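You operate a simulated robot arm through the tools that you are given. There is no shell and no other tool. Be economical: measure what you need, move in short steps, check, and stop when the job is done.

Carry out the task below with a simulated two-armed robot. There is one attempt and no reset: what you move stays moved.

Task
Clamp the three wires in the terminal block as the wiring card shows.
Fine: each wire home in its terminal before its lever goes down; keep fingers from under the levers.

The check looks at the end state, three seconds after you hand in, the way a careful person would. Anything else that was tipped, shoved, dropped, spilled or broken makes it a failure.

Robot
Two 6-joint arms with two-finger parallel grippers on one trunk, on a base that drives. Base frame: it is fixed to the floor where the robot stands at the start and does not move with it; the origin is under the middle of the robot, x ahead of it, y to its left, z up; the surface under the hand at the start is at about z = 900. Lengths are in mm, angles in rad, forces in N, time in s.
The left shoulder is at the start at [60, 187, 1197], the right one opposite. With the tool pointing down near the work surface each hand reaches from about 260 to 620 mm from the robot's upright axis, wherever it stands, measured 20 degrees to its own side. Places, roughly: inside of the orange terminal [500, 300, 900]; inside of the purple terminal [500, 100, 900]; inside of the teal terminal [500, 200, 900]; orange lever [400, 300, 1000]; orange terminal [500, 300, 1000]; purple lever [400, 100, 1000]; purple terminal [500, 100, 1000]; teal lever [400, 200, 1000]; teal terminal [500, 200, 1000]; wiring card [600, 200, 1000]. Payload 1.57 kg a hand.
The TCP of each hand is the grasp point between the finger pads, 30 mm short of the fingertips. In the tool frame z runs along the fingers and y along their closing line. Largest opening 110 mm; finger width 24, thickness 12; the body of the gripper, 48 by 112 mm, starts 78 mm behind the TCP.
Orientation is that of the tool frame in the base frame, as [roll, pitch, yaw] about the fixed x, y, z axes, in that order (R = Rz(yaw) Ry(pitch) Rx(roll)). With the fingers straight down and closing along the base's y, the tool's x points along the base's -x, its y along +y and its z along -z.

Tools
- The arms move only by the tool send_rows. It takes "left_commands", "right_commands" or both (then of equal length, played together; a hand with none holds still); each is one flat list of numbers, 7 for each row, row after row: the shift along the tool's x, y, z in units of 30 mm (1.0 is 30 mm), then the turn, a rotation vector about the tool's x, y, z in units of 5 degrees (1.0 is 5 degrees), then the finger opening in mm, from 0 to 110. In form: [x, y, z, wx, wy, wz, gripper, x, y, z, wx, wy, wz, gripper, ...]. A call has 1 to 10 rows; each row shifts and turns the commanded pose from where the row before left it, along the tool's axes as they then stand. A call with a number of a shift or a turn outside -1 to 1 is refused whole. Rows are played at 5 a second. More than 50 mm and 0.15 rad between two rows, or a gripper value outside its range, and nothing of the call is played. Where a pose cannot be reached the arm comes as near as it can. A force on the tool above 40 N (or 10 N above the force at the start of the call, whichever is more), or a blocked arm, ends the call early, and 0.2 s more pass. Each finger travels about 153 mm/s and halts on what it meets, pressing with about 40 N; the grip force reading is that of the motor and also rises with nothing between the fingers. The clock runs only during rows and for 0.2 s after the last one: add rows that do not move to give the fingers time. It gives the time, the measured TCP pose, the force on the tool (base axes), the opening and the grip force at its end, in the units of the frame above (readings bear some noise), with the torque about the TCP (base axes, N m) and any sound that the robot's microphone picked up.
- Cameras (640 x 400 px; columns grow to the right, rows downward): "scene" is now at [17.1, 22.9, 1738.7]; the picture's right is [0.28, -0.96, 0.00], its down [-0.71, -0.21, -0.67] and it looks along [0.65, 0.19, -0.74] (base axes); focal length 254 px, centre (320, 200). "left" rides on the left gripper at [70, -16, -141] in its tool frame; the picture's right is [0.23, 0.97, 0.00], its down [-0.86, 0.20, -0.48] and it looks along [-0.47, 0.11, 0.88] (tool axes); focal length 222 px, centre (320, 200). "right" rides on the right gripper at [70, 16, -141] in its tool frame; the picture's right is [-0.23, 0.97, 0.00], its down [-0.86, -0.20, -0.48] and it looks along [-0.47, -0.11, 0.88] (tool axes); focal length 222 px, centre (320, 200). There is no depth. A picture from a camera that has moved, and an enlarged one, comes with that camera's place and axes in the base frame and with its lens.
- snapshot(camera): a new picture of that camera. No time passes.
- lift_body(by): slides the trunk up (or, below 0, down) by that many mm; the arms and the scene camera ride with it, the base frame stays. It gives what a move gives, with no picture.
- base_move(legs): drives the robot by 1 to 6 legs, each [ahead, left, turn to the left] in mm, mm and rad, along the robot's own axes; the way and the turn of a leg run together, so that a leg with both is an arc; at most 1500 mm and 3.142 rad a leg. The arms and the cameras ride along, it lands a little off, and it stops where it bumps. It gives what a move gives.
- pan_tilt(pan, tilt): turns the head with the scene camera to pan (to the left, within 1.501 rad either way) and tilt (down, from -0.506 to 1.204), counted from straight ahead of the robot. It gives what a move gives.
- zoom(camera, box): a new picture of the part [left, top, right, bottom] of that camera's present view, enlarged. No time passes.
- close_job(): hands the job in; it is judged then, once.

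Go step by step. Nothing tells you exact positions but the pictures and the camera data: compare them with the known pose of the tool, close in by small moves and look again before you grip or let go. The budget is 120 turns and 108 pictures, counting those below and the enlarged ones. Unless the task says otherwise, let go and move clear before handing in, and close with one line.

The tools are called as name(argument=value, ...) on one line, values as JSON. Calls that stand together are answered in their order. send_rows: Moves the arms, as the interface text tells. Its arguments: {"type":"object","properties":{"left_commands":{"type":"array"},"right_commands":{"type":"array"}},"required":[]} The other tools are called the same way: lift_body (by) slides the trunk up or down; base_move (legs) drives the base; pan_tilt (pan, tilt) turns the head that bears the scene camera; snapshot (camera) takes a picture; zoom (camera, box) takes an enlarged picture of a part of a camera's view; close_job () hands the job in.

At the start:

```text
t: 0.0
left_ee_pos: [446.9, 368.3, 1275.0]
left_tool_rot: [-3.141, 0.0, -3.141]
left_ft_force: [-0.3, 0.1, 0.0]
left_wrist_torque: [0.01, 0.06, 0.0]
left_gripper_width: 109.7
left_grasp_force: 0.0
right_ee_pos: [440.4, -36.2, 1310.9]
right_tool_rot: [3.141, -0.002, -3.14]
right_ft_force: [0.2, -0.4, -0.5]
right_wrist_torque: [-0.03, -0.04, -0.01]
right_gripper_width: 109.9
right_grasp_force: 0.0
trunk travel left (down, up): [-825.0, 165.0]
robot x, y, heading: [1.7, -0.8, 0.003]
head pan, tilt: [0.283, 0.834]
```

scene: 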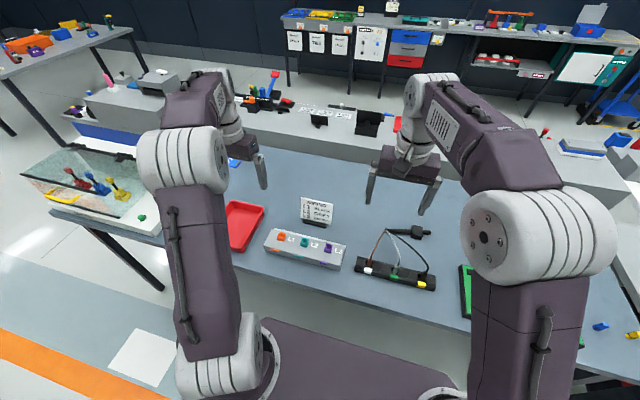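
right: 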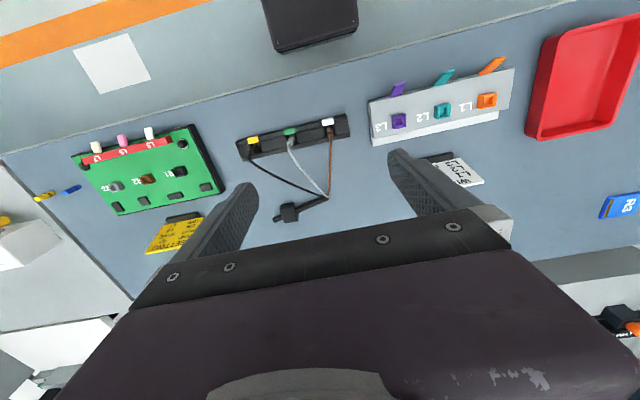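
left: 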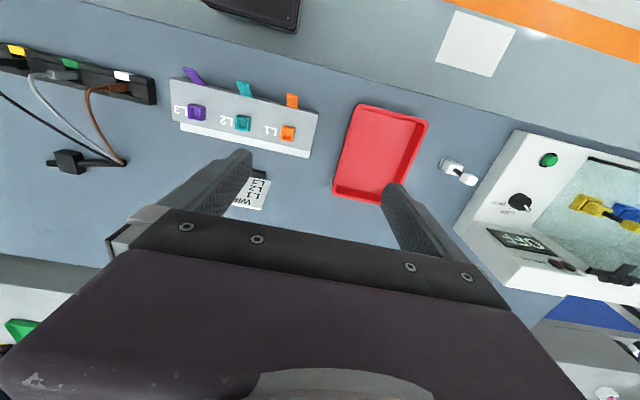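

I see the terminal block (orange L1, teal L2, purple L3), a wiring card behind it, and a wire holder with three wires to its right. I'll zoom in on the card, the block and the wires.

zoom(camera="scene", box=[290, 185, 350, 235])

zoom(camera="scene", box=[255, 215, 445, 300])

zoom(camera="right", box=[220, 50, 530, 240])

```text
8.00 times, centred on (320, 210) of scene
camera zoom: at [17.1, 22.9, 1738.7], right [0.28, -0.96, 0.0], down [-0.71, -0.21, -0.67], along [0.65, 0.19, -0.74], focal length 2035 px, centre (320, 120)
```

zoom: 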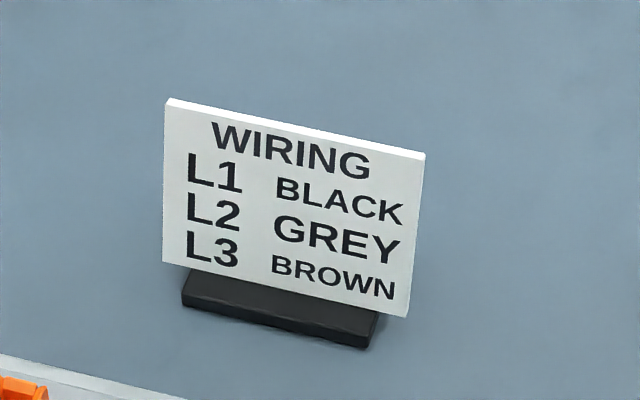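

```text
3.37 times, centred on (350, 258) of scene
camera zoom: at [17.1, 22.9, 1738.7], right [0.28, -0.96, 0.0], down [-0.71, -0.21, -0.67], along [0.65, 0.19, -0.74], focal length 857 px, centre (219, 6)
```

zoom: 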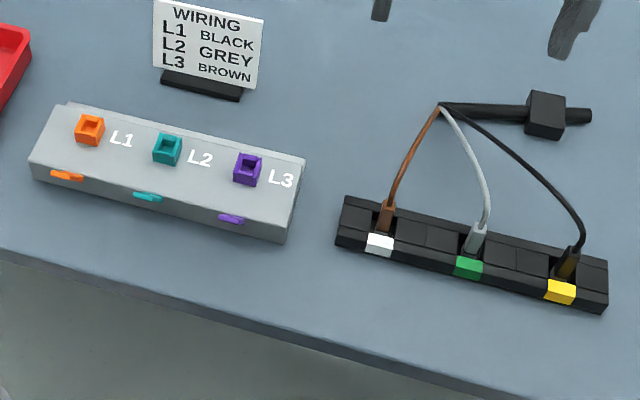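

```text
2.06 times, centred on (375, 145) of right
camera zoom: at [371.5, -18.5, 1453.3], right [0.23, 0.97, 0.0], down [0.86, -0.2, 0.48], along [0.47, -0.11, -0.88], focal length 459 px, centre (206, 314)
```

zoom: 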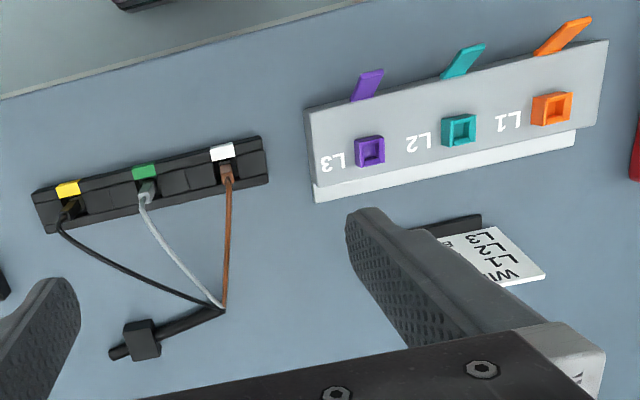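

The card reads L1 black, L2 grey, L3 brown. The sockets are near x≈488 at y≈311/219/129, z≈947, and the wire ends near x≈480 at y≈-202/-111/-21. I'll shift the base left so the right arm reaches all of them.

base_move(legs=[[0, 220, 0], [40, 0, 0]])

```text
t: 2.1
left_ee_pos: [475.5, 583.2, 1279.2]
left_tool_rot: [3.139, 0.008, -3.14]
left_ft_force: [-0.8, -0.4, 0.0]
left_wrist_torque: [0.02, -0.11, -0.01]
left_gripper_width: 110.0
left_grasp_force: 0.0
right_ee_pos: [472.3, 179.7, 1314.3]
right_tool_rot: [3.139, 0.008, -3.139]
right_ft_force: [-1.4, -0.1, 0.2]
right_wrist_torque: [0.0, -0.09, -0.01]
right_gripper_width: 110.0
right_grasp_force: 0.0
trunk travel left (down, up): [-825.0, 165.0]
robot x, y, heading: [39.0, 218.4, -0.0]
head pan, tilt: [0.283, 0.834]
```

Now I'll bring the right hand over the wire holder to look closely.

send_rows(right_commands=[0.175, -0.967, 0.68, 0, 0, 0, 60, 0.175, -0.967, 0.68, 0, 0, 0, 60, 0.175, -0.967, 0.68, 0, 0, 0, 60, 0.175, -0.967, 0.68, 0, 0, 0, 60, 0.175, -0.967, 0.68, 0, 0, 0, 60, 0.175, -0.967, 0.68, 0, 0, 0, 60, 0.175, -0.967, 0.68, 0, 0, 0, 60, 0.175, -0.967, 0.68, 0, 0, 0, 60, 0.175, -0.967, 0.68, 0, 0, 0, 60, 0.175, -0.967, 0.68, 0, 0, 0, 60])

pan_tilt(pan=-0.3, tilt=0.9)

snapshot(camera="right")

snapshot(camera="scene")

```text
t: 4.3
left_ee_pos: [485.6, 584.0, 1274.2]
left_tool_rot: [3.139, 0.0, -3.138]
left_ft_force: [0.3, -0.1, 0.3]
left_wrist_torque: [0.02, 0.01, -0.01]
left_gripper_width: 109.9
left_grasp_force: 0.1
right_ee_pos: [432.2, -111.6, 1106.6]
right_tool_rot: [3.141, 0.0, -3.138]
right_ft_force: [0.7, 0.4, -0.2]
right_wrist_torque: [0.04, 0.0, -0.01]
right_gripper_width: 59.8
right_grasp_force: 0.0
trunk travel left (down, up): [-825.0, 165.0]
robot x, y, heading: [37.5, 217.4, 0.004]
head pan, tilt: [0.283, 0.834]
```

```text
t: 5.3
left_ee_pos: [485.6, 584.5, 1275.3]
left_tool_rot: [-3.142, -0.001, -3.137]
left_ft_force: [-0.2, 0.0, 0.7]
left_wrist_torque: [0.01, 0.03, 0.0]
left_gripper_width: 110.1
left_grasp_force: 0.0
right_ee_pos: [433.5, -110.9, 1107.1]
right_tool_rot: [-3.141, -0.001, -3.14]
right_ft_force: [0.2, 0.8, 1.1]
right_wrist_torque: [0.01, -0.02, 0.03]
right_gripper_width: 60.0
right_grasp_force: 0.1
trunk travel left (down, up): [-825.0, 165.0]
robot x, y, heading: [36.7, 215.5, -0.001]
head pan, tilt: [-0.3, 0.901]
```

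```text
101 pictures are left
camera right: at [362.7, -93.1, 1250.1], right [0.22, 0.97, 0.0], down [0.86, -0.2, 0.48], along [0.47, -0.11, -0.88], focal length 222 px, centre (320, 200)
```

right: 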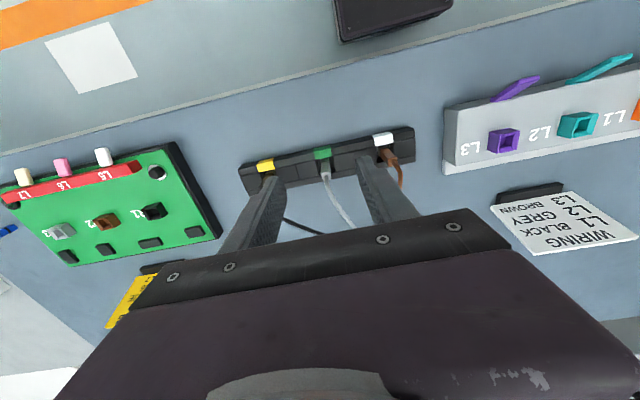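

```text
100 pictures are left
camera scene: at [52.4, 195.1, 1733.6], right [-0.29, -0.96, 0.0], down [-0.75, 0.23, -0.62], along [0.59, -0.18, -0.78], focal length 254 px, centre (320, 200)
```

scene: 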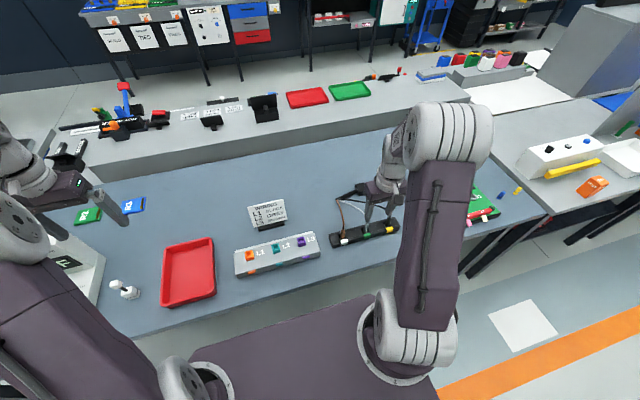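

zoom(camera="right", box=[220, 110, 440, 230])

zoom(camera="scene", box=[220, 190, 420, 300])

```text
2.91 times, centred on (330, 170) of right
camera zoom: at [362.7, -93.1, 1250.1], right [0.22, 0.97, 0.0], down [0.86, -0.2, 0.48], along [0.47, -0.11, -0.88], focal length 646 px, centre (291, 287)
```

zoom: 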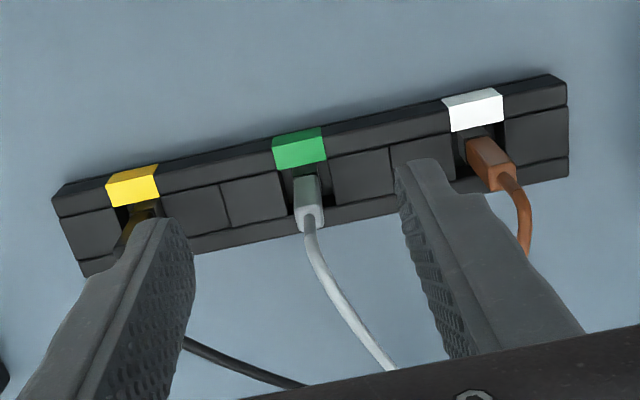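

```text
3.20 times, centred on (320, 245) of scene
camera zoom: at [52.4, 195.1, 1733.6], right [-0.29, -0.96, 0.0], down [-0.75, 0.23, -0.62], along [0.59, -0.18, -0.78], focal length 814 px, centre (320, 56)
```

zoom: 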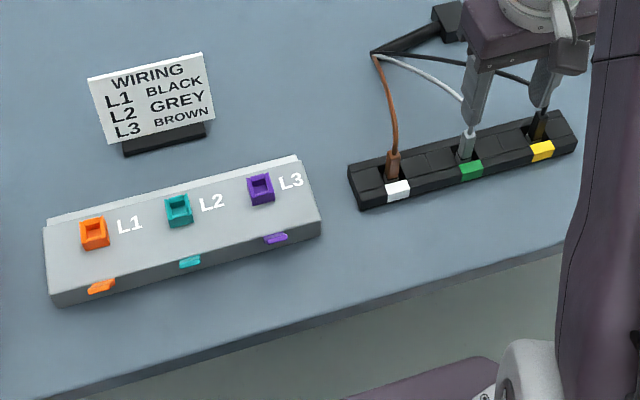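

The sleeves stand up out of the holder, with the grey top at about (482,-111,958). I'll go over the black one next and check its alignment.

send_rows(right_commands=[-0.404, -0.758, 0.725, 0, 0, 0, 44, -0.404, -0.758, 0.725, 0, 0, 0, 44, -0.404, -0.758, 0.725, 0, 0, 0, 44, -0.404, -0.758, 0.725, 0, 0, 0, 44, 0, 0, 0, 0, 0, 0, 44])

zoom(camera="right", box=[220, 80, 440, 220])

zoom(camera="scene", box=[320, 190, 420, 250])

```text
t: 6.5
left_ee_pos: [486.5, 584.6, 1274.6]
left_tool_rot: [-3.141, -0.001, -3.138]
left_ft_force: [-0.2, -0.5, 0.3]
left_wrist_torque: [-0.01, 0.0, 0.01]
left_gripper_width: 110.0
left_grasp_force: 0.0
right_ee_pos: [477.5, -197.7, 1021.7]
right_tool_rot: [-3.142, 0.001, -3.137]
right_ft_force: [-0.5, -0.9, 0.5]
right_wrist_torque: [-0.01, -0.03, 0.01]
right_gripper_width: 43.7
right_grasp_force: 0.1
trunk travel left (down, up): [-825.0, 165.0]
robot x, y, heading: [37.2, 215.3, 0.002]
head pan, tilt: [-0.3, 0.901]
```

```text
2.86 times, centred on (330, 150) of right
camera zoom: at [408.1, -181.4, 1164.0], right [0.22, 0.97, 0.0], down [0.86, -0.2, 0.48], along [0.47, -0.11, -0.88], focal length 635 px, centre (291, 343)
```

zoom: 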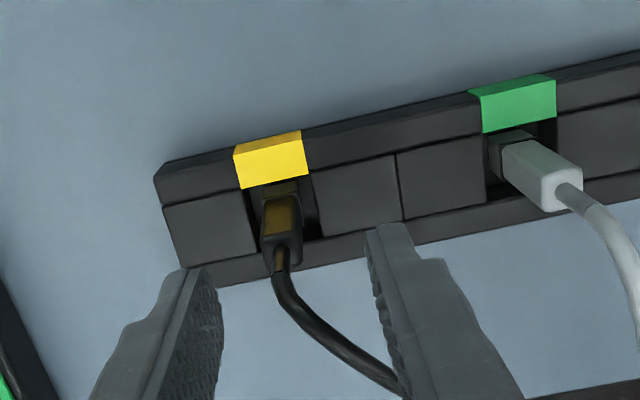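

```text
6.40 times, centred on (370, 220) of scene
camera zoom: at [52.2, 195.1, 1733.5], right [-0.29, -0.96, 0.0], down [-0.75, 0.23, -0.62], along [0.59, -0.18, -0.78], focal length 1628 px, centre (0, 72)
```

zoom: 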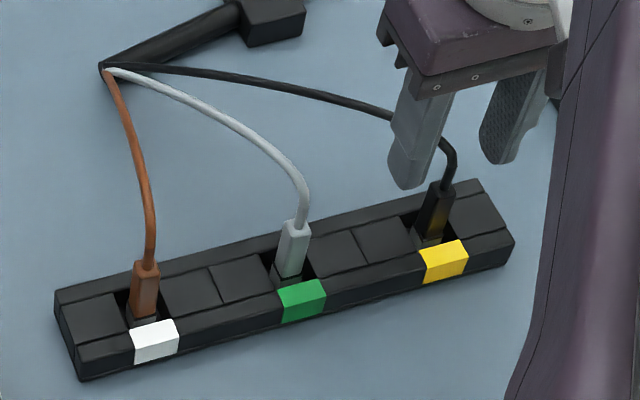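

The black sleeve top is at about (482,-200,963). I'll lower around it, keeping the grip high on the sleeve.

send_rows(right_commands=[-0.15, -0.1, 0.55, 0, 0, 0, 44, 0, 0, 0.55, 0, 0, 0, 44, 0, 0, 0.53, 0, 0, 0, 44, 0, 0, 0, 0, 0, 0, 44])

zoom(camera="right", box=[220, 60, 440, 200])

zoom(camera="scene", box=[320, 190, 420, 250])

```text
t: 7.5
left_ee_pos: [485.5, 584.9, 1273.9]
left_tool_rot: [-3.141, 0.0, -3.138]
left_ft_force: [0.5, -0.1, 0.2]
left_wrist_torque: [-0.02, 0.01, -0.02]
left_gripper_width: 110.2
left_grasp_force: 0.1
right_ee_pos: [482.0, -199.3, 971.1]
right_tool_rot: [3.141, 0.001, -3.138]
right_ft_force: [0.5, 0.3, 0.7]
right_wrist_torque: [0.02, 0.01, -0.01]
right_gripper_width: 44.2
right_grasp_force: 0.0
trunk travel left (down, up): [-825.0, 165.0]
robot x, y, heading: [40.3, 216.5, 0.001]
head pan, tilt: [-0.3, 0.901]
```

```text
2.86 times, centred on (330, 130) of right
camera zoom: at [413.0, -182.6, 1112.6], right [0.22, 0.97, 0.0], down [0.86, -0.2, 0.48], along [0.47, -0.11, -0.88], focal length 635 px, centre (291, 400)
```

zoom: 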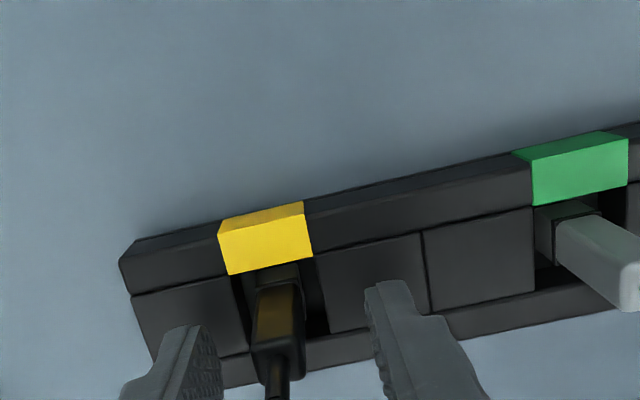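

```text
6.40 times, centred on (370, 220) of scene
camera zoom: at [52.8, 194.3, 1733.5], right [-0.29, -0.96, 0.0], down [-0.75, 0.23, -0.62], along [0.59, -0.18, -0.78], focal length 1628 px, centre (0, 72)
```

zoom: 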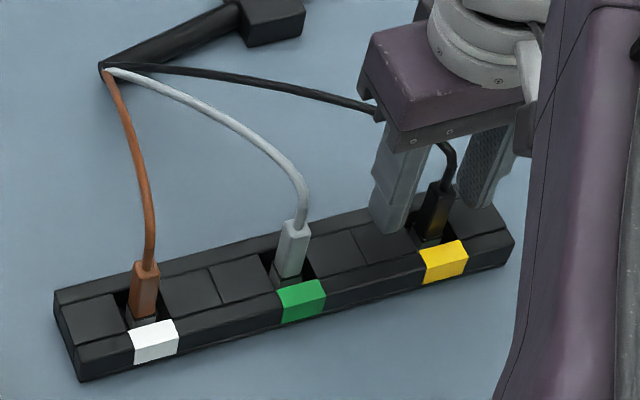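

The sleeve sits between the fingers, so I'll close on it.

send_rows(right_commands=[0, 0, 0, 0, 0, 0, 24, 0, 0, 0, 0, 0, 0, 10, 0, 0, 0, 0, 0, 0, 4, 0, 0, 0, 0, 0, 0, 4])

zoom(camera="right", box=[220, 60, 440, 200])

```text
t: 8.5
left_ee_pos: [485.7, 584.5, 1274.2]
left_tool_rot: [-3.14, 0.001, -3.136]
left_ft_force: [0.1, 0.3, 0.6]
left_wrist_torque: [0.0, -0.01, -0.01]
left_gripper_width: 110.0
left_grasp_force: 0.0
right_ee_pos: [482.9, -199.6, 969.5]
right_tool_rot: [-3.141, 0.0, -3.138]
right_ft_force: [0.1, -0.3, 0.0]
right_wrist_torque: [0.0, 0.0, 0.01]
right_gripper_width: 11.5
right_grasp_force: 28.9
trunk travel left (down, up): [-825.0, 165.0]
robot x, y, heading: [40.7, 218.8, 0.005]
head pan, tilt: [-0.3, 0.901]
```

```text
2.86 times, centred on (330, 130) of right
camera zoom: at [412.9, -182.4, 1112.9], right [0.22, 0.97, 0.0], down [0.86, -0.2, 0.48], along [0.47, -0.11, -0.88], focal length 635 px, centre (291, 400)
```

zoom: 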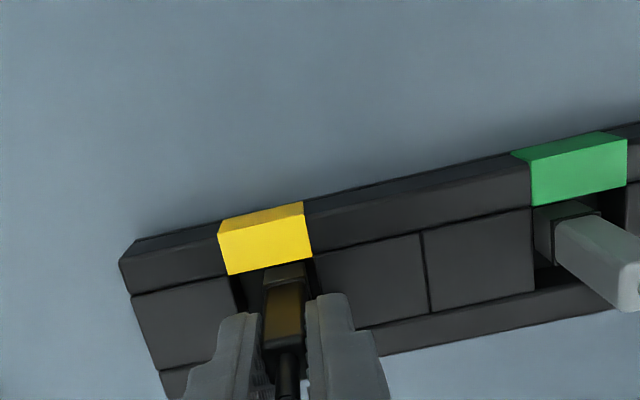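

Gripped at 11.5 mm. I'll lift it straight up and look.

send_rows(right_commands=[0, 0, -0.4, 0, 0, 0, 4, 0, 0, -0.6, 0, 0, 0, 4, 0, 0, -0.6, 0, 0, 0, 4, 0, 0, -0.6, 0, 0, 0, 4, 0, 0, 0, 0, 0, 0, 4])

zoom(camera="right", box=[220, 60, 440, 200])

zoom(camera="scene", box=[320, 190, 420, 250])

```text
t: 9.7
left_ee_pos: [485.2, 583.6, 1274.7]
left_tool_rot: [3.14, 0.0, -3.138]
left_ft_force: [-0.8, 0.5, 0.4]
left_wrist_torque: [-0.01, 0.01, 0.04]
left_gripper_width: 109.9
left_grasp_force: 0.1
right_ee_pos: [485.2, -201.2, 1038.3]
right_tool_rot: [3.14, 0.002, -3.137]
right_ft_force: [-0.3, 0.0, 0.1]
right_wrist_torque: [0.01, 0.02, -0.01]
right_gripper_width: 11.5
right_grasp_force: 29.1
trunk travel left (down, up): [-825.0, 165.0]
robot x, y, heading: [42.3, 219.3, 0.001]
head pan, tilt: [-0.3, 0.901]
```

```text
2.86 times, centred on (330, 130) of right
camera zoom: at [413.9, -184.2, 1180.6], right [0.22, 0.97, 0.0], down [0.86, -0.2, 0.48], along [0.47, -0.11, -0.88], focal length 635 px, centre (291, 400)
```

zoom: 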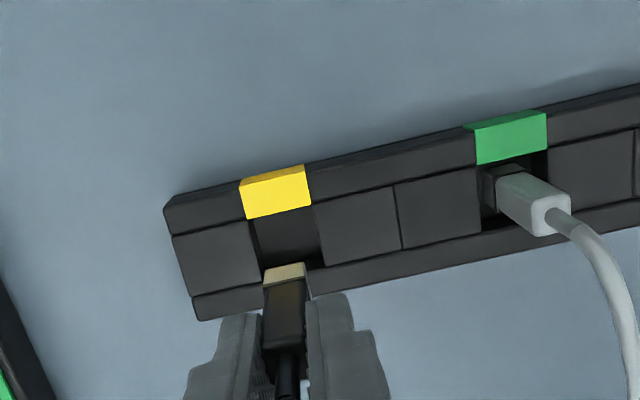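

```text
6.40 times, centred on (370, 220) of scene
camera zoom: at [52.7, 194.5, 1733.5], right [-0.29, -0.96, 0.0], down [-0.75, 0.23, -0.62], along [0.59, -0.18, -0.78], focal length 1628 px, centre (0, 72)
```

zoom: 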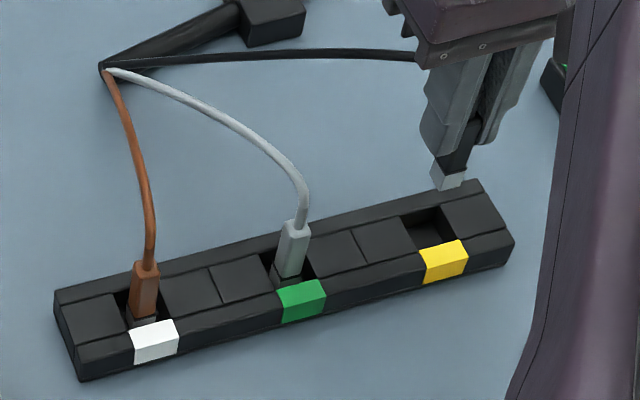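

The wire came out clean, with a metal foot about 71 mm below the TCP. I'll carry it toward L1 in stages and watch the tether.

send_rows(right_commands=[0, 0.5, -0.8, 0, 0, 0, 4, 0, 0.9, -0.8, 0, 0, 0, 4, 0, 1, 0, 0, 0, 0, 4, 0, 1, 0, 0, 0, 0, 4, 0, 1, 0, 0, 0, 0, 4, 0, 1, 0, 0, 0, 0, 4, 0, 0, 0, 0, 0, 0, 4])

snapshot(camera="scene")

```text
t: 11.3
left_ee_pos: [485.9, 583.4, 1276.0]
left_tool_rot: [3.141, 0.0, -3.139]
left_ft_force: [0.2, -0.3, 0.3]
left_wrist_torque: [0.01, -0.01, 0.01]
left_gripper_width: 109.9
left_grasp_force: 0.0
right_ee_pos: [482.3, -38.6, 1084.9]
right_tool_rot: [3.141, 0.001, -3.138]
right_ft_force: [0.4, -0.6, -0.7]
right_wrist_torque: [0.01, -0.02, 0.02]
right_gripper_width: 11.4
right_grasp_force: 28.9
trunk travel left (down, up): [-825.0, 165.0]
robot x, y, heading: [41.3, 212.3, -0.001]
head pan, tilt: [-0.3, 0.901]
```

```text
90 pictures are left
camera scene: at [52.6, 194.0, 1733.5], right [-0.29, -0.96, 0.0], down [-0.75, 0.23, -0.62], along [0.59, -0.18, -0.78], focal length 254 px, centre (320, 200)
```

scene: 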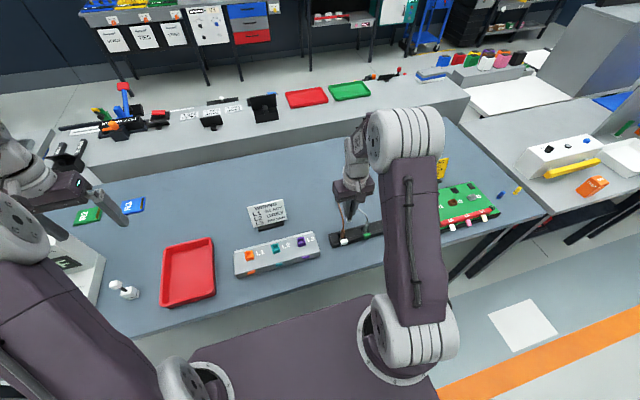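

send_rows(right_commands=[0, 1, 0, 0, 0, 0, 4, 0, 1, 0, 0, 0, 0, 4, 0, 1, 0, 0, 0, 0, 4, 0, 1, 0, 0, 0, 0, 4, 0, 1, 0, 0, 0, 0, 4, 0, 1, 0, 0, 0, 0, 4, 0, 0, 0, 0, 0, 0, 4])

zoom(camera="scene", box=[220, 150, 420, 280])

snapshot(camera="right")

```text
t: 12.9
left_ee_pos: [485.2, 584.1, 1275.7]
left_tool_rot: [-3.141, 0.001, -3.138]
left_ft_force: [0.4, 0.6, -0.2]
left_wrist_torque: [0.01, 0.01, 0.02]
left_gripper_width: 109.9
left_grasp_force: 0.2
right_ee_pos: [480.4, 140.7, 1085.0]
right_tool_rot: [-3.141, 0.0, -3.14]
right_ft_force: [0.1, -2.0, 0.0]
right_wrist_torque: [-0.01, 0.0, 0.02]
right_gripper_width: 11.6
right_grasp_force: 29.6
trunk travel left (down, up): [-825.0, 165.0]
robot x, y, heading: [42.3, 218.0, 0.005]
head pan, tilt: [-0.3, 0.901]
```

```text
3.08 times, centred on (320, 215) of scene
camera zoom: at [52.5, 194.2, 1733.5], right [-0.29, -0.96, 0.0], down [-0.75, 0.23, -0.62], along [0.59, -0.18, -0.78], focal length 783 px, centre (320, 154)
```

zoom: 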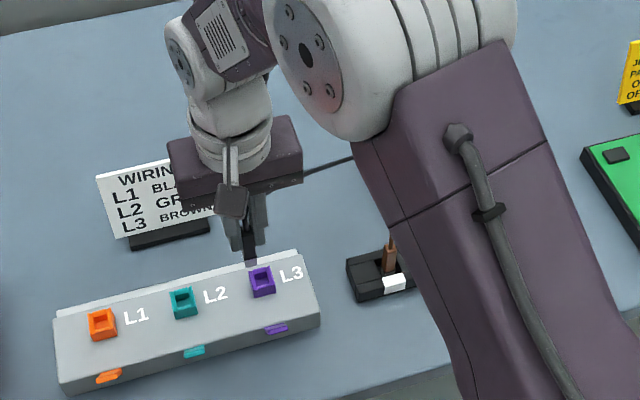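

```text
88 pictures are left
camera right: at [410.1, 156.7, 1226.7], right [0.22, 0.97, 0.0], down [0.86, -0.2, 0.48], along [0.47, -0.11, -0.88], focal length 222 px, centre (320, 200)
```

right: 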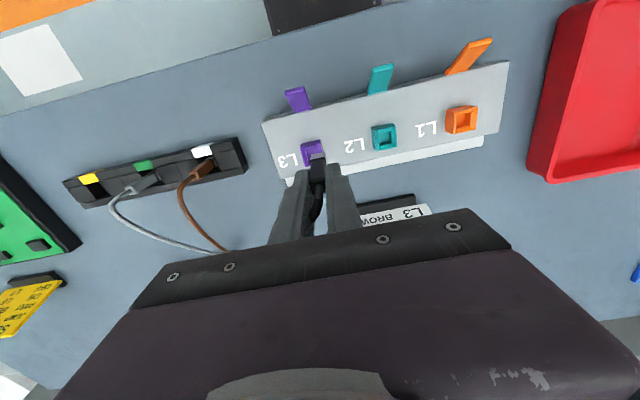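

A light pull of about 2 N may be the wire. I'll continue to L1 in smaller steps.

send_rows(right_commands=[0, 0.9, 0, 0, 0, 0, 4, 0, 0.9, 0, 0, 0, 0, 4, 0, 0.9, 0, 0, 0, 0, 4, 0, 0, 0, 0, 0, 0, 4])

snapshot(camera="right")

```text
t: 13.9
left_ee_pos: [484.8, 585.0, 1274.9]
left_tool_rot: [3.141, 0.0, -3.139]
left_ft_force: [0.3, -0.8, 1.1]
left_wrist_torque: [-0.02, 0.03, 0.0]
left_gripper_width: 110.3
left_grasp_force: 0.0
right_ee_pos: [479.5, 222.9, 1084.8]
right_tool_rot: [-3.141, 0.0, -3.14]
right_ft_force: [0.2, 0.4, 0.2]
right_wrist_torque: [-0.04, 0.02, 0.01]
right_gripper_width: 11.7
right_grasp_force: 29.3
trunk travel left (down, up): [-825.0, 165.0]
robot x, y, heading: [36.6, 218.0, 0.004]
head pan, tilt: [-0.3, 0.901]
```

```text
87 pictures are left
camera right: at [410.0, 239.4, 1226.5], right [0.22, 0.97, 0.0], down [0.86, -0.2, 0.48], along [0.47, -0.11, -0.88], focal length 222 px, centre (320, 200)
```

right: 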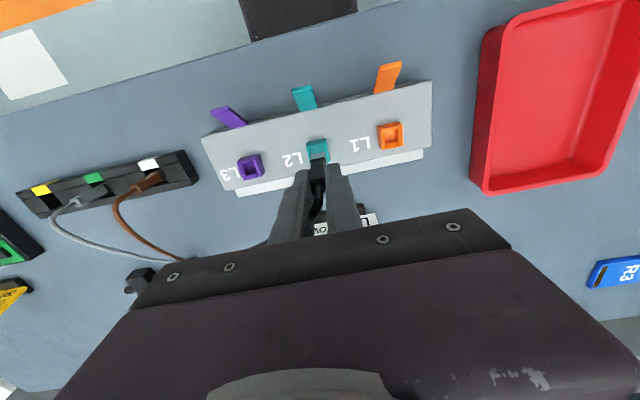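

send_rows(right_commands=[0, 0.8, 0, 0, 0, 0, 4, -0.15, 0.9, 0, 0, 0, 0, 4, -0.15, 0.9, 0, 0, 0, 0, 4, 0, 0.3, 0, 0, 0, 0, 4, 0, 0, 0, 0, 0, 0, 4])

zoom(camera="right", box=[210, 80, 430, 220])

zoom(camera="scene", box=[220, 150, 420, 280])

snapshot(camera="left")

```text
t: 15.1
left_ee_pos: [485.2, 584.6, 1275.9]
left_tool_rot: [-3.141, 0.0, -3.139]
left_ft_force: [0.3, 1.1, 0.6]
left_wrist_torque: [0.0, 0.03, 0.01]
left_gripper_width: 110.4
left_grasp_force: 0.1
right_ee_pos: [491.5, 306.4, 1083.5]
right_tool_rot: [3.14, -0.001, -3.139]
right_ft_force: [0.4, -0.7, -0.6]
right_wrist_torque: [-0.01, 0.01, -0.02]
right_gripper_width: 11.7
right_grasp_force: 29.5
trunk travel left (down, up): [-825.0, 165.0]
robot x, y, heading: [39.8, 217.8, 0.008]
head pan, tilt: [-0.3, 0.901]
```

```text
2.86 times, centred on (320, 150) of right
camera zoom: at [421.2, 324.2, 1227.0], right [0.22, 0.97, 0.0], down [0.86, -0.2, 0.48], along [0.47, -0.11, -0.88], focal length 635 px, centre (320, 343)
```

zoom: 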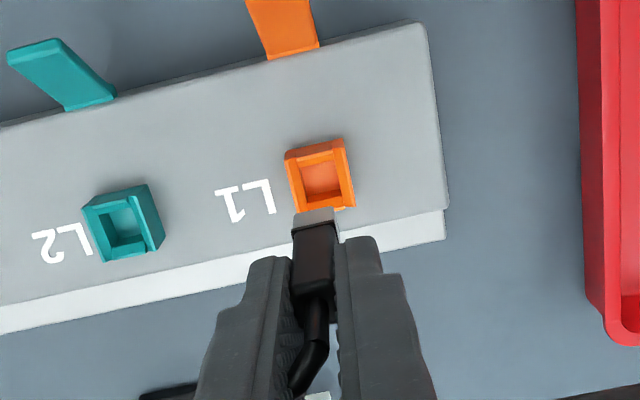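

```text
3.08 times, centred on (320, 215) of scene
camera zoom: at [52.5, 194.5, 1733.5], right [-0.29, -0.96, 0.0], down [-0.75, 0.23, -0.62], along [0.59, -0.18, -0.78], focal length 783 px, centre (320, 154)
```

zoom: 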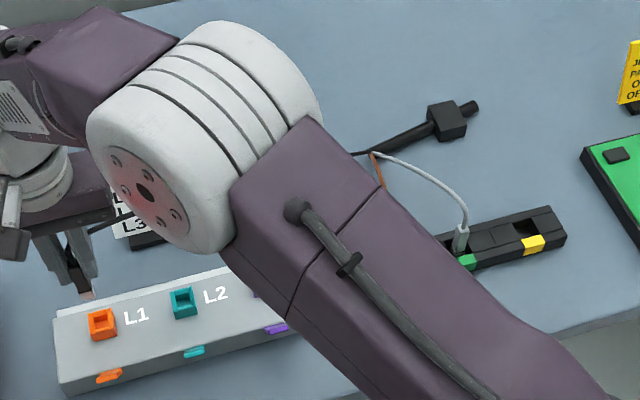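

```text
84 pictures are left
camera left: at [415.9, 568.3, 1416.3], right [-0.23, 0.97, 0.0], down [0.85, 0.2, 0.48], along [0.47, 0.11, -0.88], focal length 222 px, centre (320, 200)
```

left: 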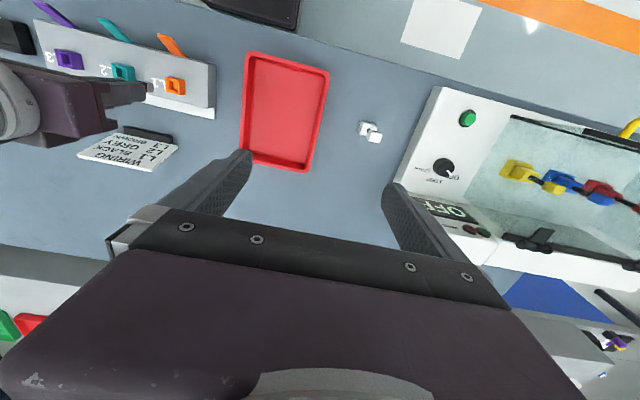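

The cable clamp hasn't moved and the wire gives freely. I'll zoom further on the orange socket and the foot.

zoom(camera="right", box=[290, 120, 350, 160])

zoom(camera="left", box=[120, 60, 200, 110])

zoom(camera="scene", box=[225, 220, 275, 260])

```text
10.00 times, centred on (320, 140) of right
camera zoom: at [421.2, 324.2, 1227.0], right [0.22, 0.97, 0.0], down [0.86, -0.2, 0.48], along [0.47, -0.11, -0.88], focal length 2221 px, centre (320, 800)
```

zoom: 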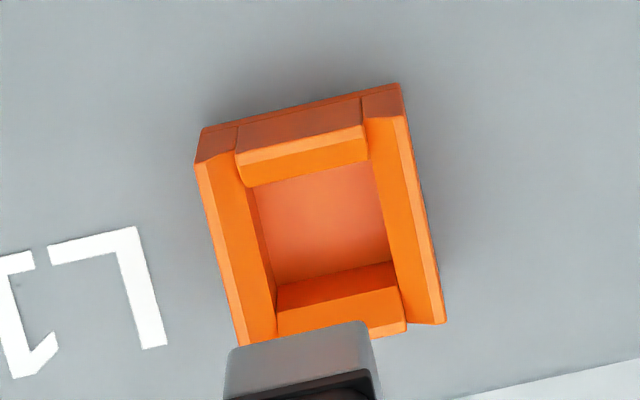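

```text
8.00 times, centred on (160, 85) of left
camera zoom: at [415.9, 568.3, 1416.3], right [-0.23, 0.97, 0.0], down [0.85, 0.2, 0.48], along [0.47, 0.11, -0.88], focal length 1777 px, centre (1600, 1120)
```

zoom: 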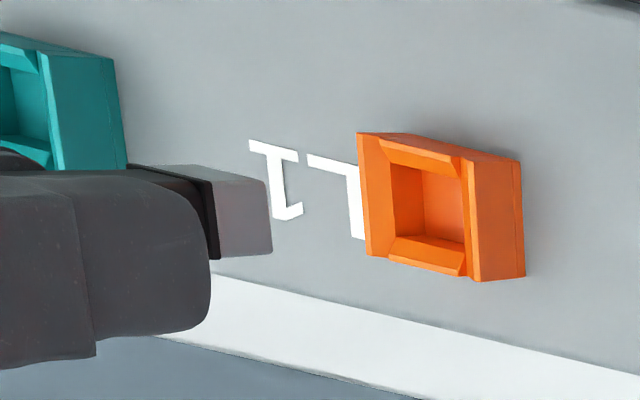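

```text
10.00 times, centred on (250, 240) of scene
camera zoom: at [52.5, 194.5, 1733.5], right [-0.29, -0.96, 0.0], down [-0.75, 0.23, -0.62], along [0.59, -0.18, -0.78], focal length 2544 px, centre (1020, -200)
```

zoom: 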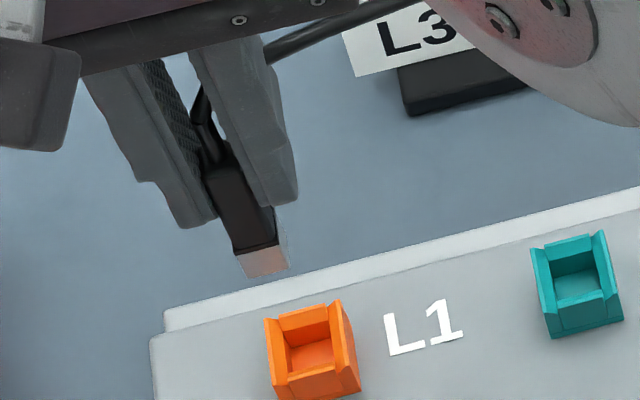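

The funnel-shaped socket's centre is about (490,309,952), and the foot is nearly above it. I'll lower to just above and re-check.

send_rows(right_commands=[0, 0.08, 0.5, 0, 0, 0, 4, 0, 0, 0.5, 0, 0, 0, 4, 0, 0, 0.5, 0, 0, 0, 4, 0, 0, 0, 0, 0, 0, 4])

zoom(camera="right", box=[290, 110, 350, 150])

zoom(camera="left", box=[120, 60, 200, 110])

zoom(camera="scene", box=[225, 220, 275, 260])

```text
t: 16.1
left_ee_pos: [485.2, 584.7, 1274.7]
left_tool_rot: [-3.142, 0.001, -3.139]
left_ft_force: [0.3, -0.8, 0.1]
left_wrist_torque: [-0.03, 0.0, 0.01]
left_gripper_width: 110.1
left_grasp_force: 0.1
right_ee_pos: [489.8, 309.6, 1040.1]
right_tool_rot: [3.141, -0.001, -3.138]
right_ft_force: [0.2, 0.0, -0.5]
right_wrist_torque: [-0.01, -0.01, -0.04]
right_gripper_width: 11.6
right_grasp_force: 28.5
trunk travel left (down, up): [-825.0, 165.0]
robot x, y, heading: [41.3, 215.9, -0.0]
head pan, tilt: [-0.3, 0.901]
```

```text
10.00 times, centred on (320, 130) of right
camera zoom: at [420.1, 326.0, 1183.1], right [0.22, 0.97, 0.0], down [0.86, -0.2, 0.48], along [0.47, -0.11, -0.88], focal length 2221 px, centre (320, 900)
```

zoom: 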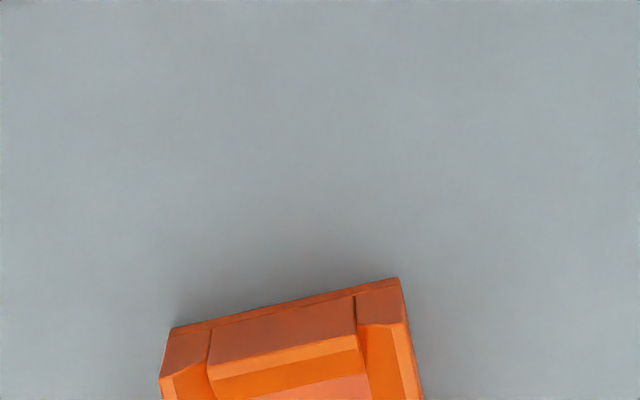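

```text
8.00 times, centred on (160, 85) of left
camera zoom: at [415.9, 568.6, 1416.3], right [-0.23, 0.97, 0.0], down [0.85, 0.2, 0.48], along [0.47, 0.11, -0.88], focal length 1777 px, centre (1600, 1120)
```

zoom: 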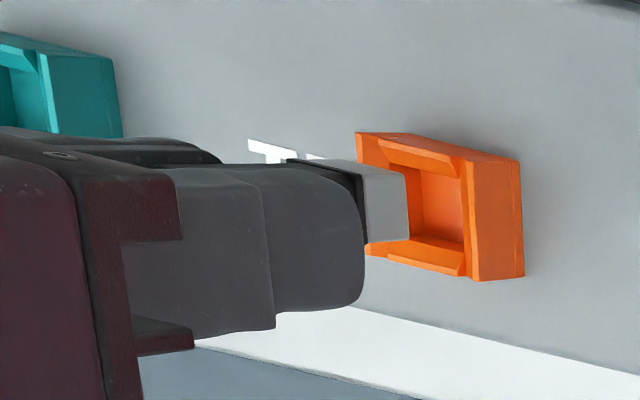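

```text
10.00 times, centred on (250, 240) of scene
camera zoom: at [52.5, 194.8, 1733.5], right [-0.29, -0.96, 0.0], down [-0.75, 0.23, -0.62], along [0.59, -0.18, -0.78], focal length 2544 px, centre (1020, -200)
```

zoom: 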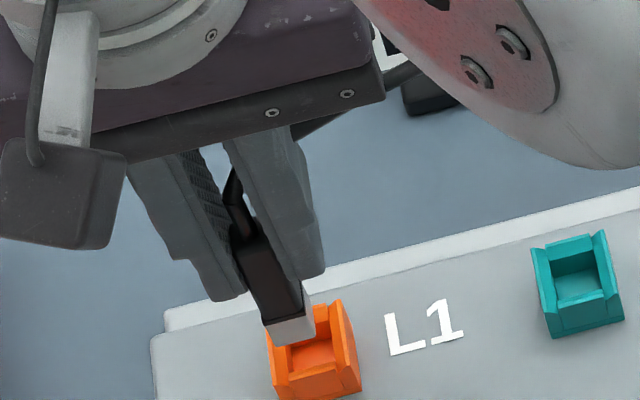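

zoom(camera="right", box=[285, 125, 345, 165])

zoom(camera="scene", box=[240, 240, 270, 264])

```text
10.00 times, centred on (315, 145) of right
camera zoom: at [420.1, 326.0, 1183.1], right [0.22, 0.97, 0.0], down [0.86, -0.2, 0.48], along [0.47, -0.11, -0.88], focal length 2221 px, centre (370, 750)
```

zoom: 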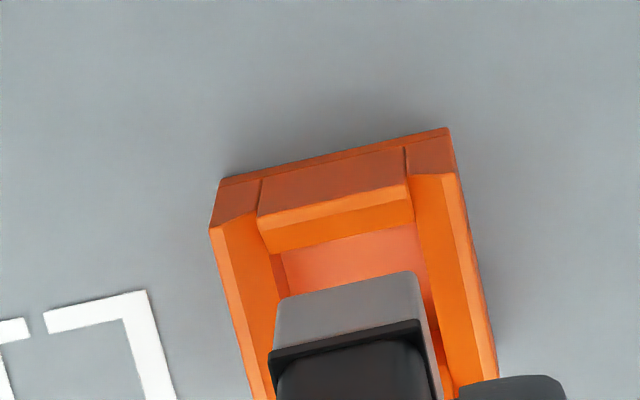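

```text
16.00 times, centred on (255, 252) of scene
camera zoom: at [52.5, 194.8, 1733.5], right [-0.29, -0.96, 0.0], down [-0.75, 0.23, -0.62], along [0.59, -0.18, -0.78], focal length 4070 px, centre (1360, -632)
```

zoom: 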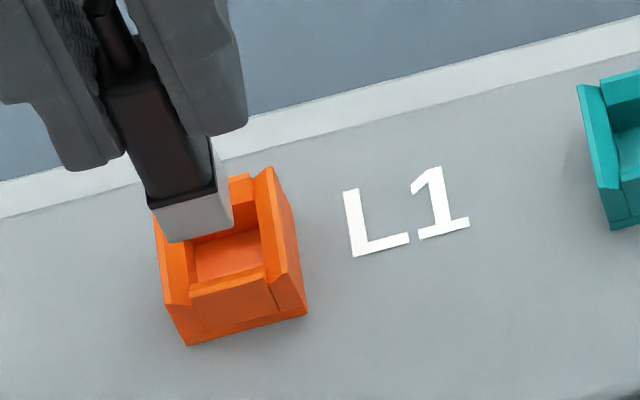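

Both views agree within about 1 mm. I'll descend into the funnel gently.

send_rows(right_commands=[-0.05, -0.03, 0.3, 0, 0, 0, 4, 0, 0, 0.3, 0, 0, 0, 4, 0, 0, 0.25, 0, 0, 0, 4, 0, 0, 0, 0, 0, 0, 4])

zoom(camera="right", box=[285, 115, 345, 155])

zoom(camera="scene", box=[240, 240, 270, 264])

```text
t: 17.1
left_ee_pos: [486.5, 584.3, 1274.1]
left_tool_rot: [-3.142, 0.001, -3.139]
left_ft_force: [0.5, -0.3, 0.0]
left_wrist_torque: [-0.02, -0.03, 0.0]
left_gripper_width: 109.9
left_grasp_force: 0.0
right_ee_pos: [491.1, 310.4, 1016.6]
right_tool_rot: [-3.141, -0.001, -3.137]
right_ft_force: [-0.9, -0.1, -0.1]
right_wrist_torque: [-0.03, -0.01, 0.01]
right_gripper_width: 11.4
right_grasp_force: 29.4
trunk travel left (down, up): [-825.0, 165.0]
robot x, y, heading: [38.2, 216.6, -0.003]
head pan, tilt: [-0.3, 0.901]
```

```text
10.00 times, centred on (315, 135) of right
camera zoom: at [422.0, 326.5, 1157.6], right [0.22, 0.97, 0.0], down [0.86, -0.2, 0.48], along [0.47, -0.11, -0.88], focal length 2221 px, centre (370, 850)
```

zoom: 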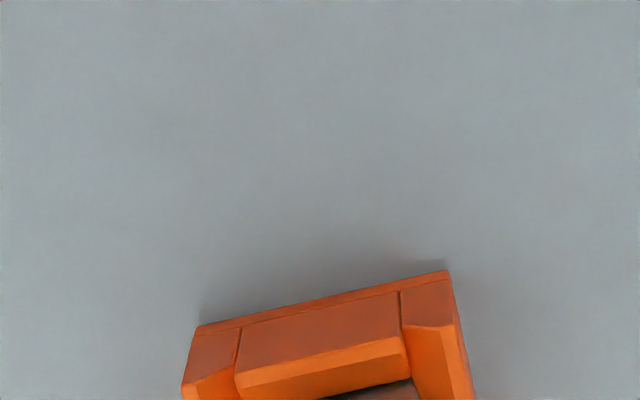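

```text
16.00 times, centred on (255, 252) of scene
camera zoom: at [52.5, 194.6, 1733.5], right [-0.29, -0.96, 0.0], down [-0.75, 0.23, -0.62], along [0.59, -0.18, -0.78], focal length 4070 px, centre (1360, -632)
```

zoom: 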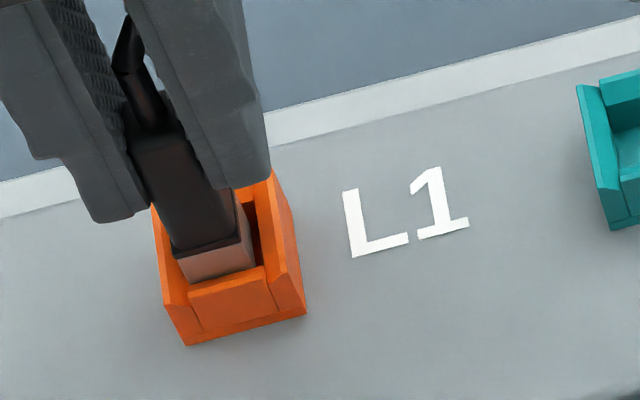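

send_rows(right_commands=[0, 0, 0.2, 0, 0, 0, 4, 0, 0, 0.2, 0, 0, 0, 4, 0, 0, 0, 0, 0, 0, 4])

zoom(camera="right", box=[270, 120, 360, 180])

zoom(camera="scene", box=[240, 240, 270, 264])

```text
t: 17.9
left_ee_pos: [484.2, 585.0, 1275.9]
left_tool_rot: [-3.141, 0.003, -3.139]
left_ft_force: [0.1, 0.8, 0.3]
left_wrist_torque: [0.0, 0.01, 0.0]
left_gripper_width: 110.3
left_grasp_force: 0.0
right_ee_pos: [491.4, 309.0, 1003.9]
right_tool_rot: [3.139, 0.001, -3.139]
right_ft_force: [1.1, -0.2, 21.6]
right_wrist_torque: [-0.02, 0.01, -0.02]
right_gripper_width: 11.7
right_grasp_force: 29.0
trunk travel left (down, up): [-825.0, 165.0]
robot x, y, heading: [40.7, 218.3, 0.009]
head pan, tilt: [-0.3, 0.901]
```

```text
6.67 times, centred on (315, 150) of right
camera zoom: at [421.4, 326.2, 1146.0], right [0.22, 0.97, 0.0], down [0.85, -0.2, 0.48], along [0.47, -0.11, -0.88], focal length 1481 px, centre (353, 533)
```

zoom: 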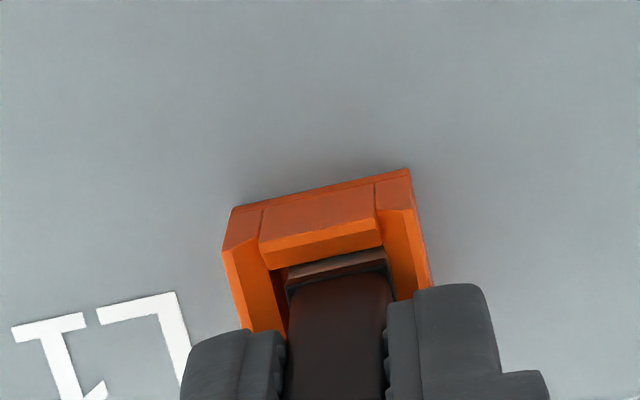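

```text
16.00 times, centred on (255, 252) of scene
camera zoom: at [51.2, 195.0, 1733.7], right [-0.29, -0.96, 0.0], down [-0.75, 0.23, -0.62], along [0.59, -0.18, -0.78], focal length 4070 px, centre (1360, -632)
```

zoom: 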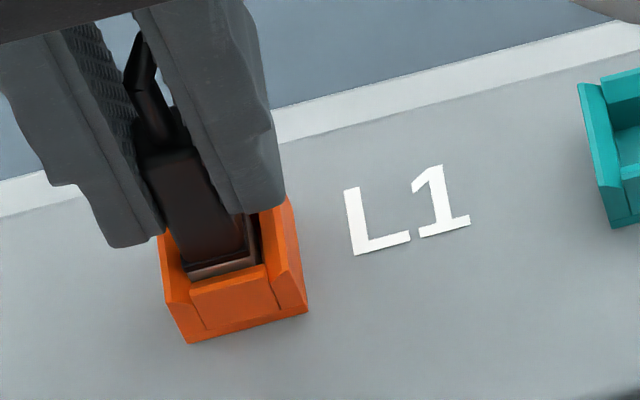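

There is a 21.6 N reaction at z=1004: either it's home or it's the edge of a snug fit. I'll press a few mm more to tell which.

send_rows(right_commands=[0, 0, 0.07, 0, 0, 0, 0, 0, 0, 0.07, 0, 0, 0, 0, 0, 0, 0, 0, 0, 0, 0])

zoom(camera="scene", box=[240, 240, 270, 264])

```text
t: 18.7
left_ee_pos: [481.4, 583.3, 1276.1]
left_tool_rot: [3.14, 0.004, -3.137]
left_ft_force: [0.7, 1.0, -0.2]
left_wrist_torque: [-0.01, 0.01, 0.0]
left_gripper_width: 109.9
left_grasp_force: 0.1
right_ee_pos: [491.4, 308.7, 1002.6]
right_tool_rot: [3.138, 0.009, -3.137]
right_ft_force: [-6.6, -3.1, 20.2]
right_wrist_torque: [-0.18, 0.55, 0.02]
right_gripper_width: 11.9
right_grasp_force: 29.2
trunk travel left (down, up): [-825.0, 165.0]
robot x, y, heading: [37.3, 221.7, 0.003]
head pan, tilt: [-0.3, 0.901]
stopped in row 3 (right hand): the force on the tool passed its limit at 42 N (the readings are from after the stop); the commanded pose is now the measured one
```

```text
16.00 times, centred on (255, 252) of scene
camera zoom: at [47.9, 193.4, 1733.3], right [-0.29, -0.96, 0.0], down [-0.75, 0.23, -0.62], along [0.6, -0.18, -0.78], focal length 4070 px, centre (1360, -632)
```

zoom: 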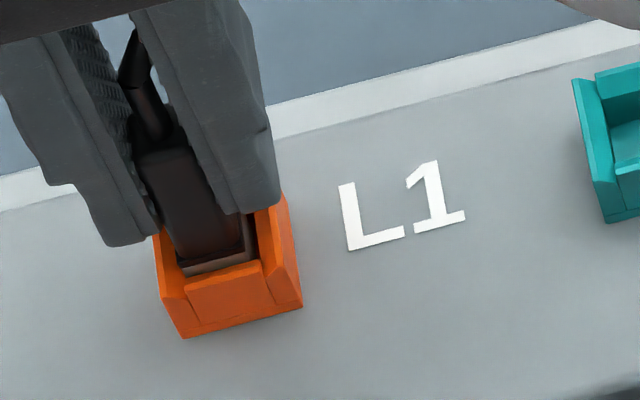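

It's a hard stop, so the foot is on the socket floor. I'll open the fingers in small amounts and back off upward.

send_rows(right_commands=[0, 0, -0.04, 0, 0, 0, 12, 0, 0, 0, 0, 0, 0, 16, 0, 0, 0, 0, 0, 0, 24, 0, 0, 0, 0, 0, 0, 34, 0, 0, 0, 0, 0, 0, 34])

zoom(camera="scene", box=[235, 230, 275, 262])

```text
t: 19.9
left_ee_pos: [484.4, 583.8, 1275.5]
left_tool_rot: [-3.141, -0.001, -3.137]
left_ft_force: [-0.4, 0.5, -0.5]
left_wrist_torque: [-0.01, -0.01, -0.02]
left_gripper_width: 110.0
left_grasp_force: 0.1
right_ee_pos: [494.0, 309.0, 1001.4]
right_tool_rot: [3.137, 0.006, -3.139]
right_ft_force: [0.2, 0.3, 0.6]
right_wrist_torque: [0.01, 0.0, -0.01]
right_gripper_width: 34.0
right_grasp_force: 0.1
trunk travel left (down, up): [-825.0, 165.0]
robot x, y, heading: [36.6, 218.3, -0.001]
head pan, tilt: [-0.3, 0.901]
```

```text
12.50 times, centred on (255, 246) of scene
camera zoom: at [52.0, 194.6, 1733.5], right [-0.29, -0.96, 0.0], down [-0.75, 0.23, -0.62], along [0.59, -0.18, -0.78], focal length 3180 px, centre (1132, -375)
```

zoom: 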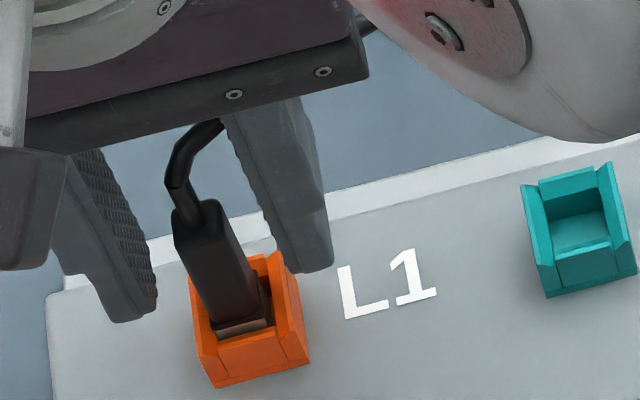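

The wire stands by itself in L1. I'll raise the hand straight up and check that it stays.

send_rows(right_commands=[0, 0, -0.5, 0, 0, 0, 34, 0, 0, -0.9, 0, 0, 0, 34, 0, 0, -0.9, 0, 0, 0, 34, 0, 0, -0.9, 0, 0, 0, 34, 0.5, 0, -0.5, 0, 0, 0, 34, 0.9, 0, 0, 0, 0, 0, 34, 0, 0, 0, 0, 0, 0, 34])

snapshot(camera="right")

snapshot(camera="scene")

```text
t: 21.5
left_ee_pos: [486.0, 584.7, 1274.8]
left_tool_rot: [-3.141, 0.0, -3.137]
left_ft_force: [-0.6, 0.6, -0.5]
left_wrist_torque: [0.02, -0.02, -0.01]
left_gripper_width: 110.0
left_grasp_force: 0.2
right_ee_pos: [450.9, 311.0, 1113.0]
right_tool_rot: [3.137, 0.007, -3.137]
right_ft_force: [0.9, 1.2, 0.3]
right_wrist_torque: [0.01, 0.0, 0.0]
right_gripper_width: 34.1
right_grasp_force: 0.0
trunk travel left (down, up): [-825.0, 165.0]
robot x, y, heading: [40.9, 214.6, 0.004]
head pan, tilt: [-0.3, 0.901]
```

```text
69 pictures are left
camera right: at [380.1, 327.2, 1255.5], right [0.22, 0.97, 0.0], down [0.85, -0.2, 0.48], along [0.47, -0.1, -0.88], focal length 222 px, centre (320, 200)
```

right: 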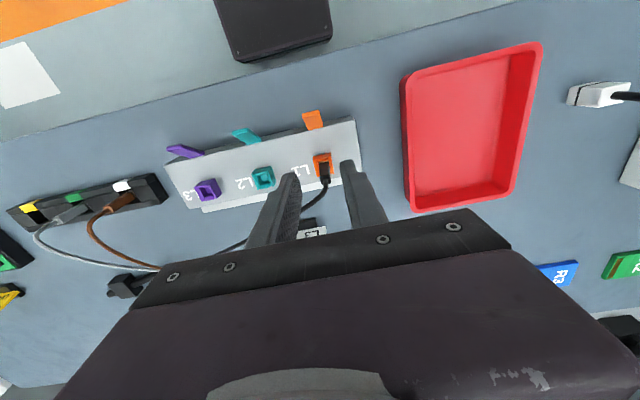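

```text
68 pictures are left
camera scene: at [53.4, 194.8, 1733.5], right [-0.29, -0.96, 0.0], down [-0.75, 0.23, -0.62], along [0.59, -0.18, -0.78], focal length 254 px, centre (320, 200)
```

scene: 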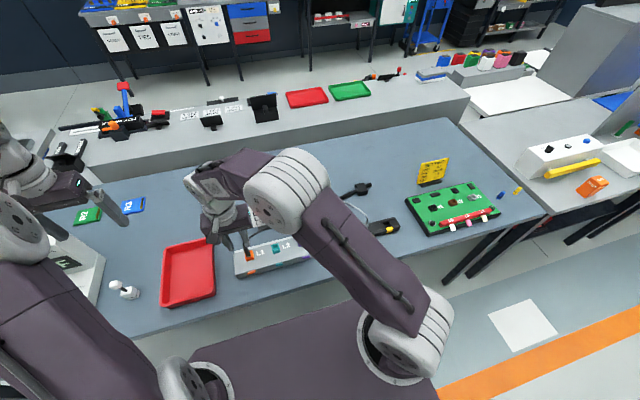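

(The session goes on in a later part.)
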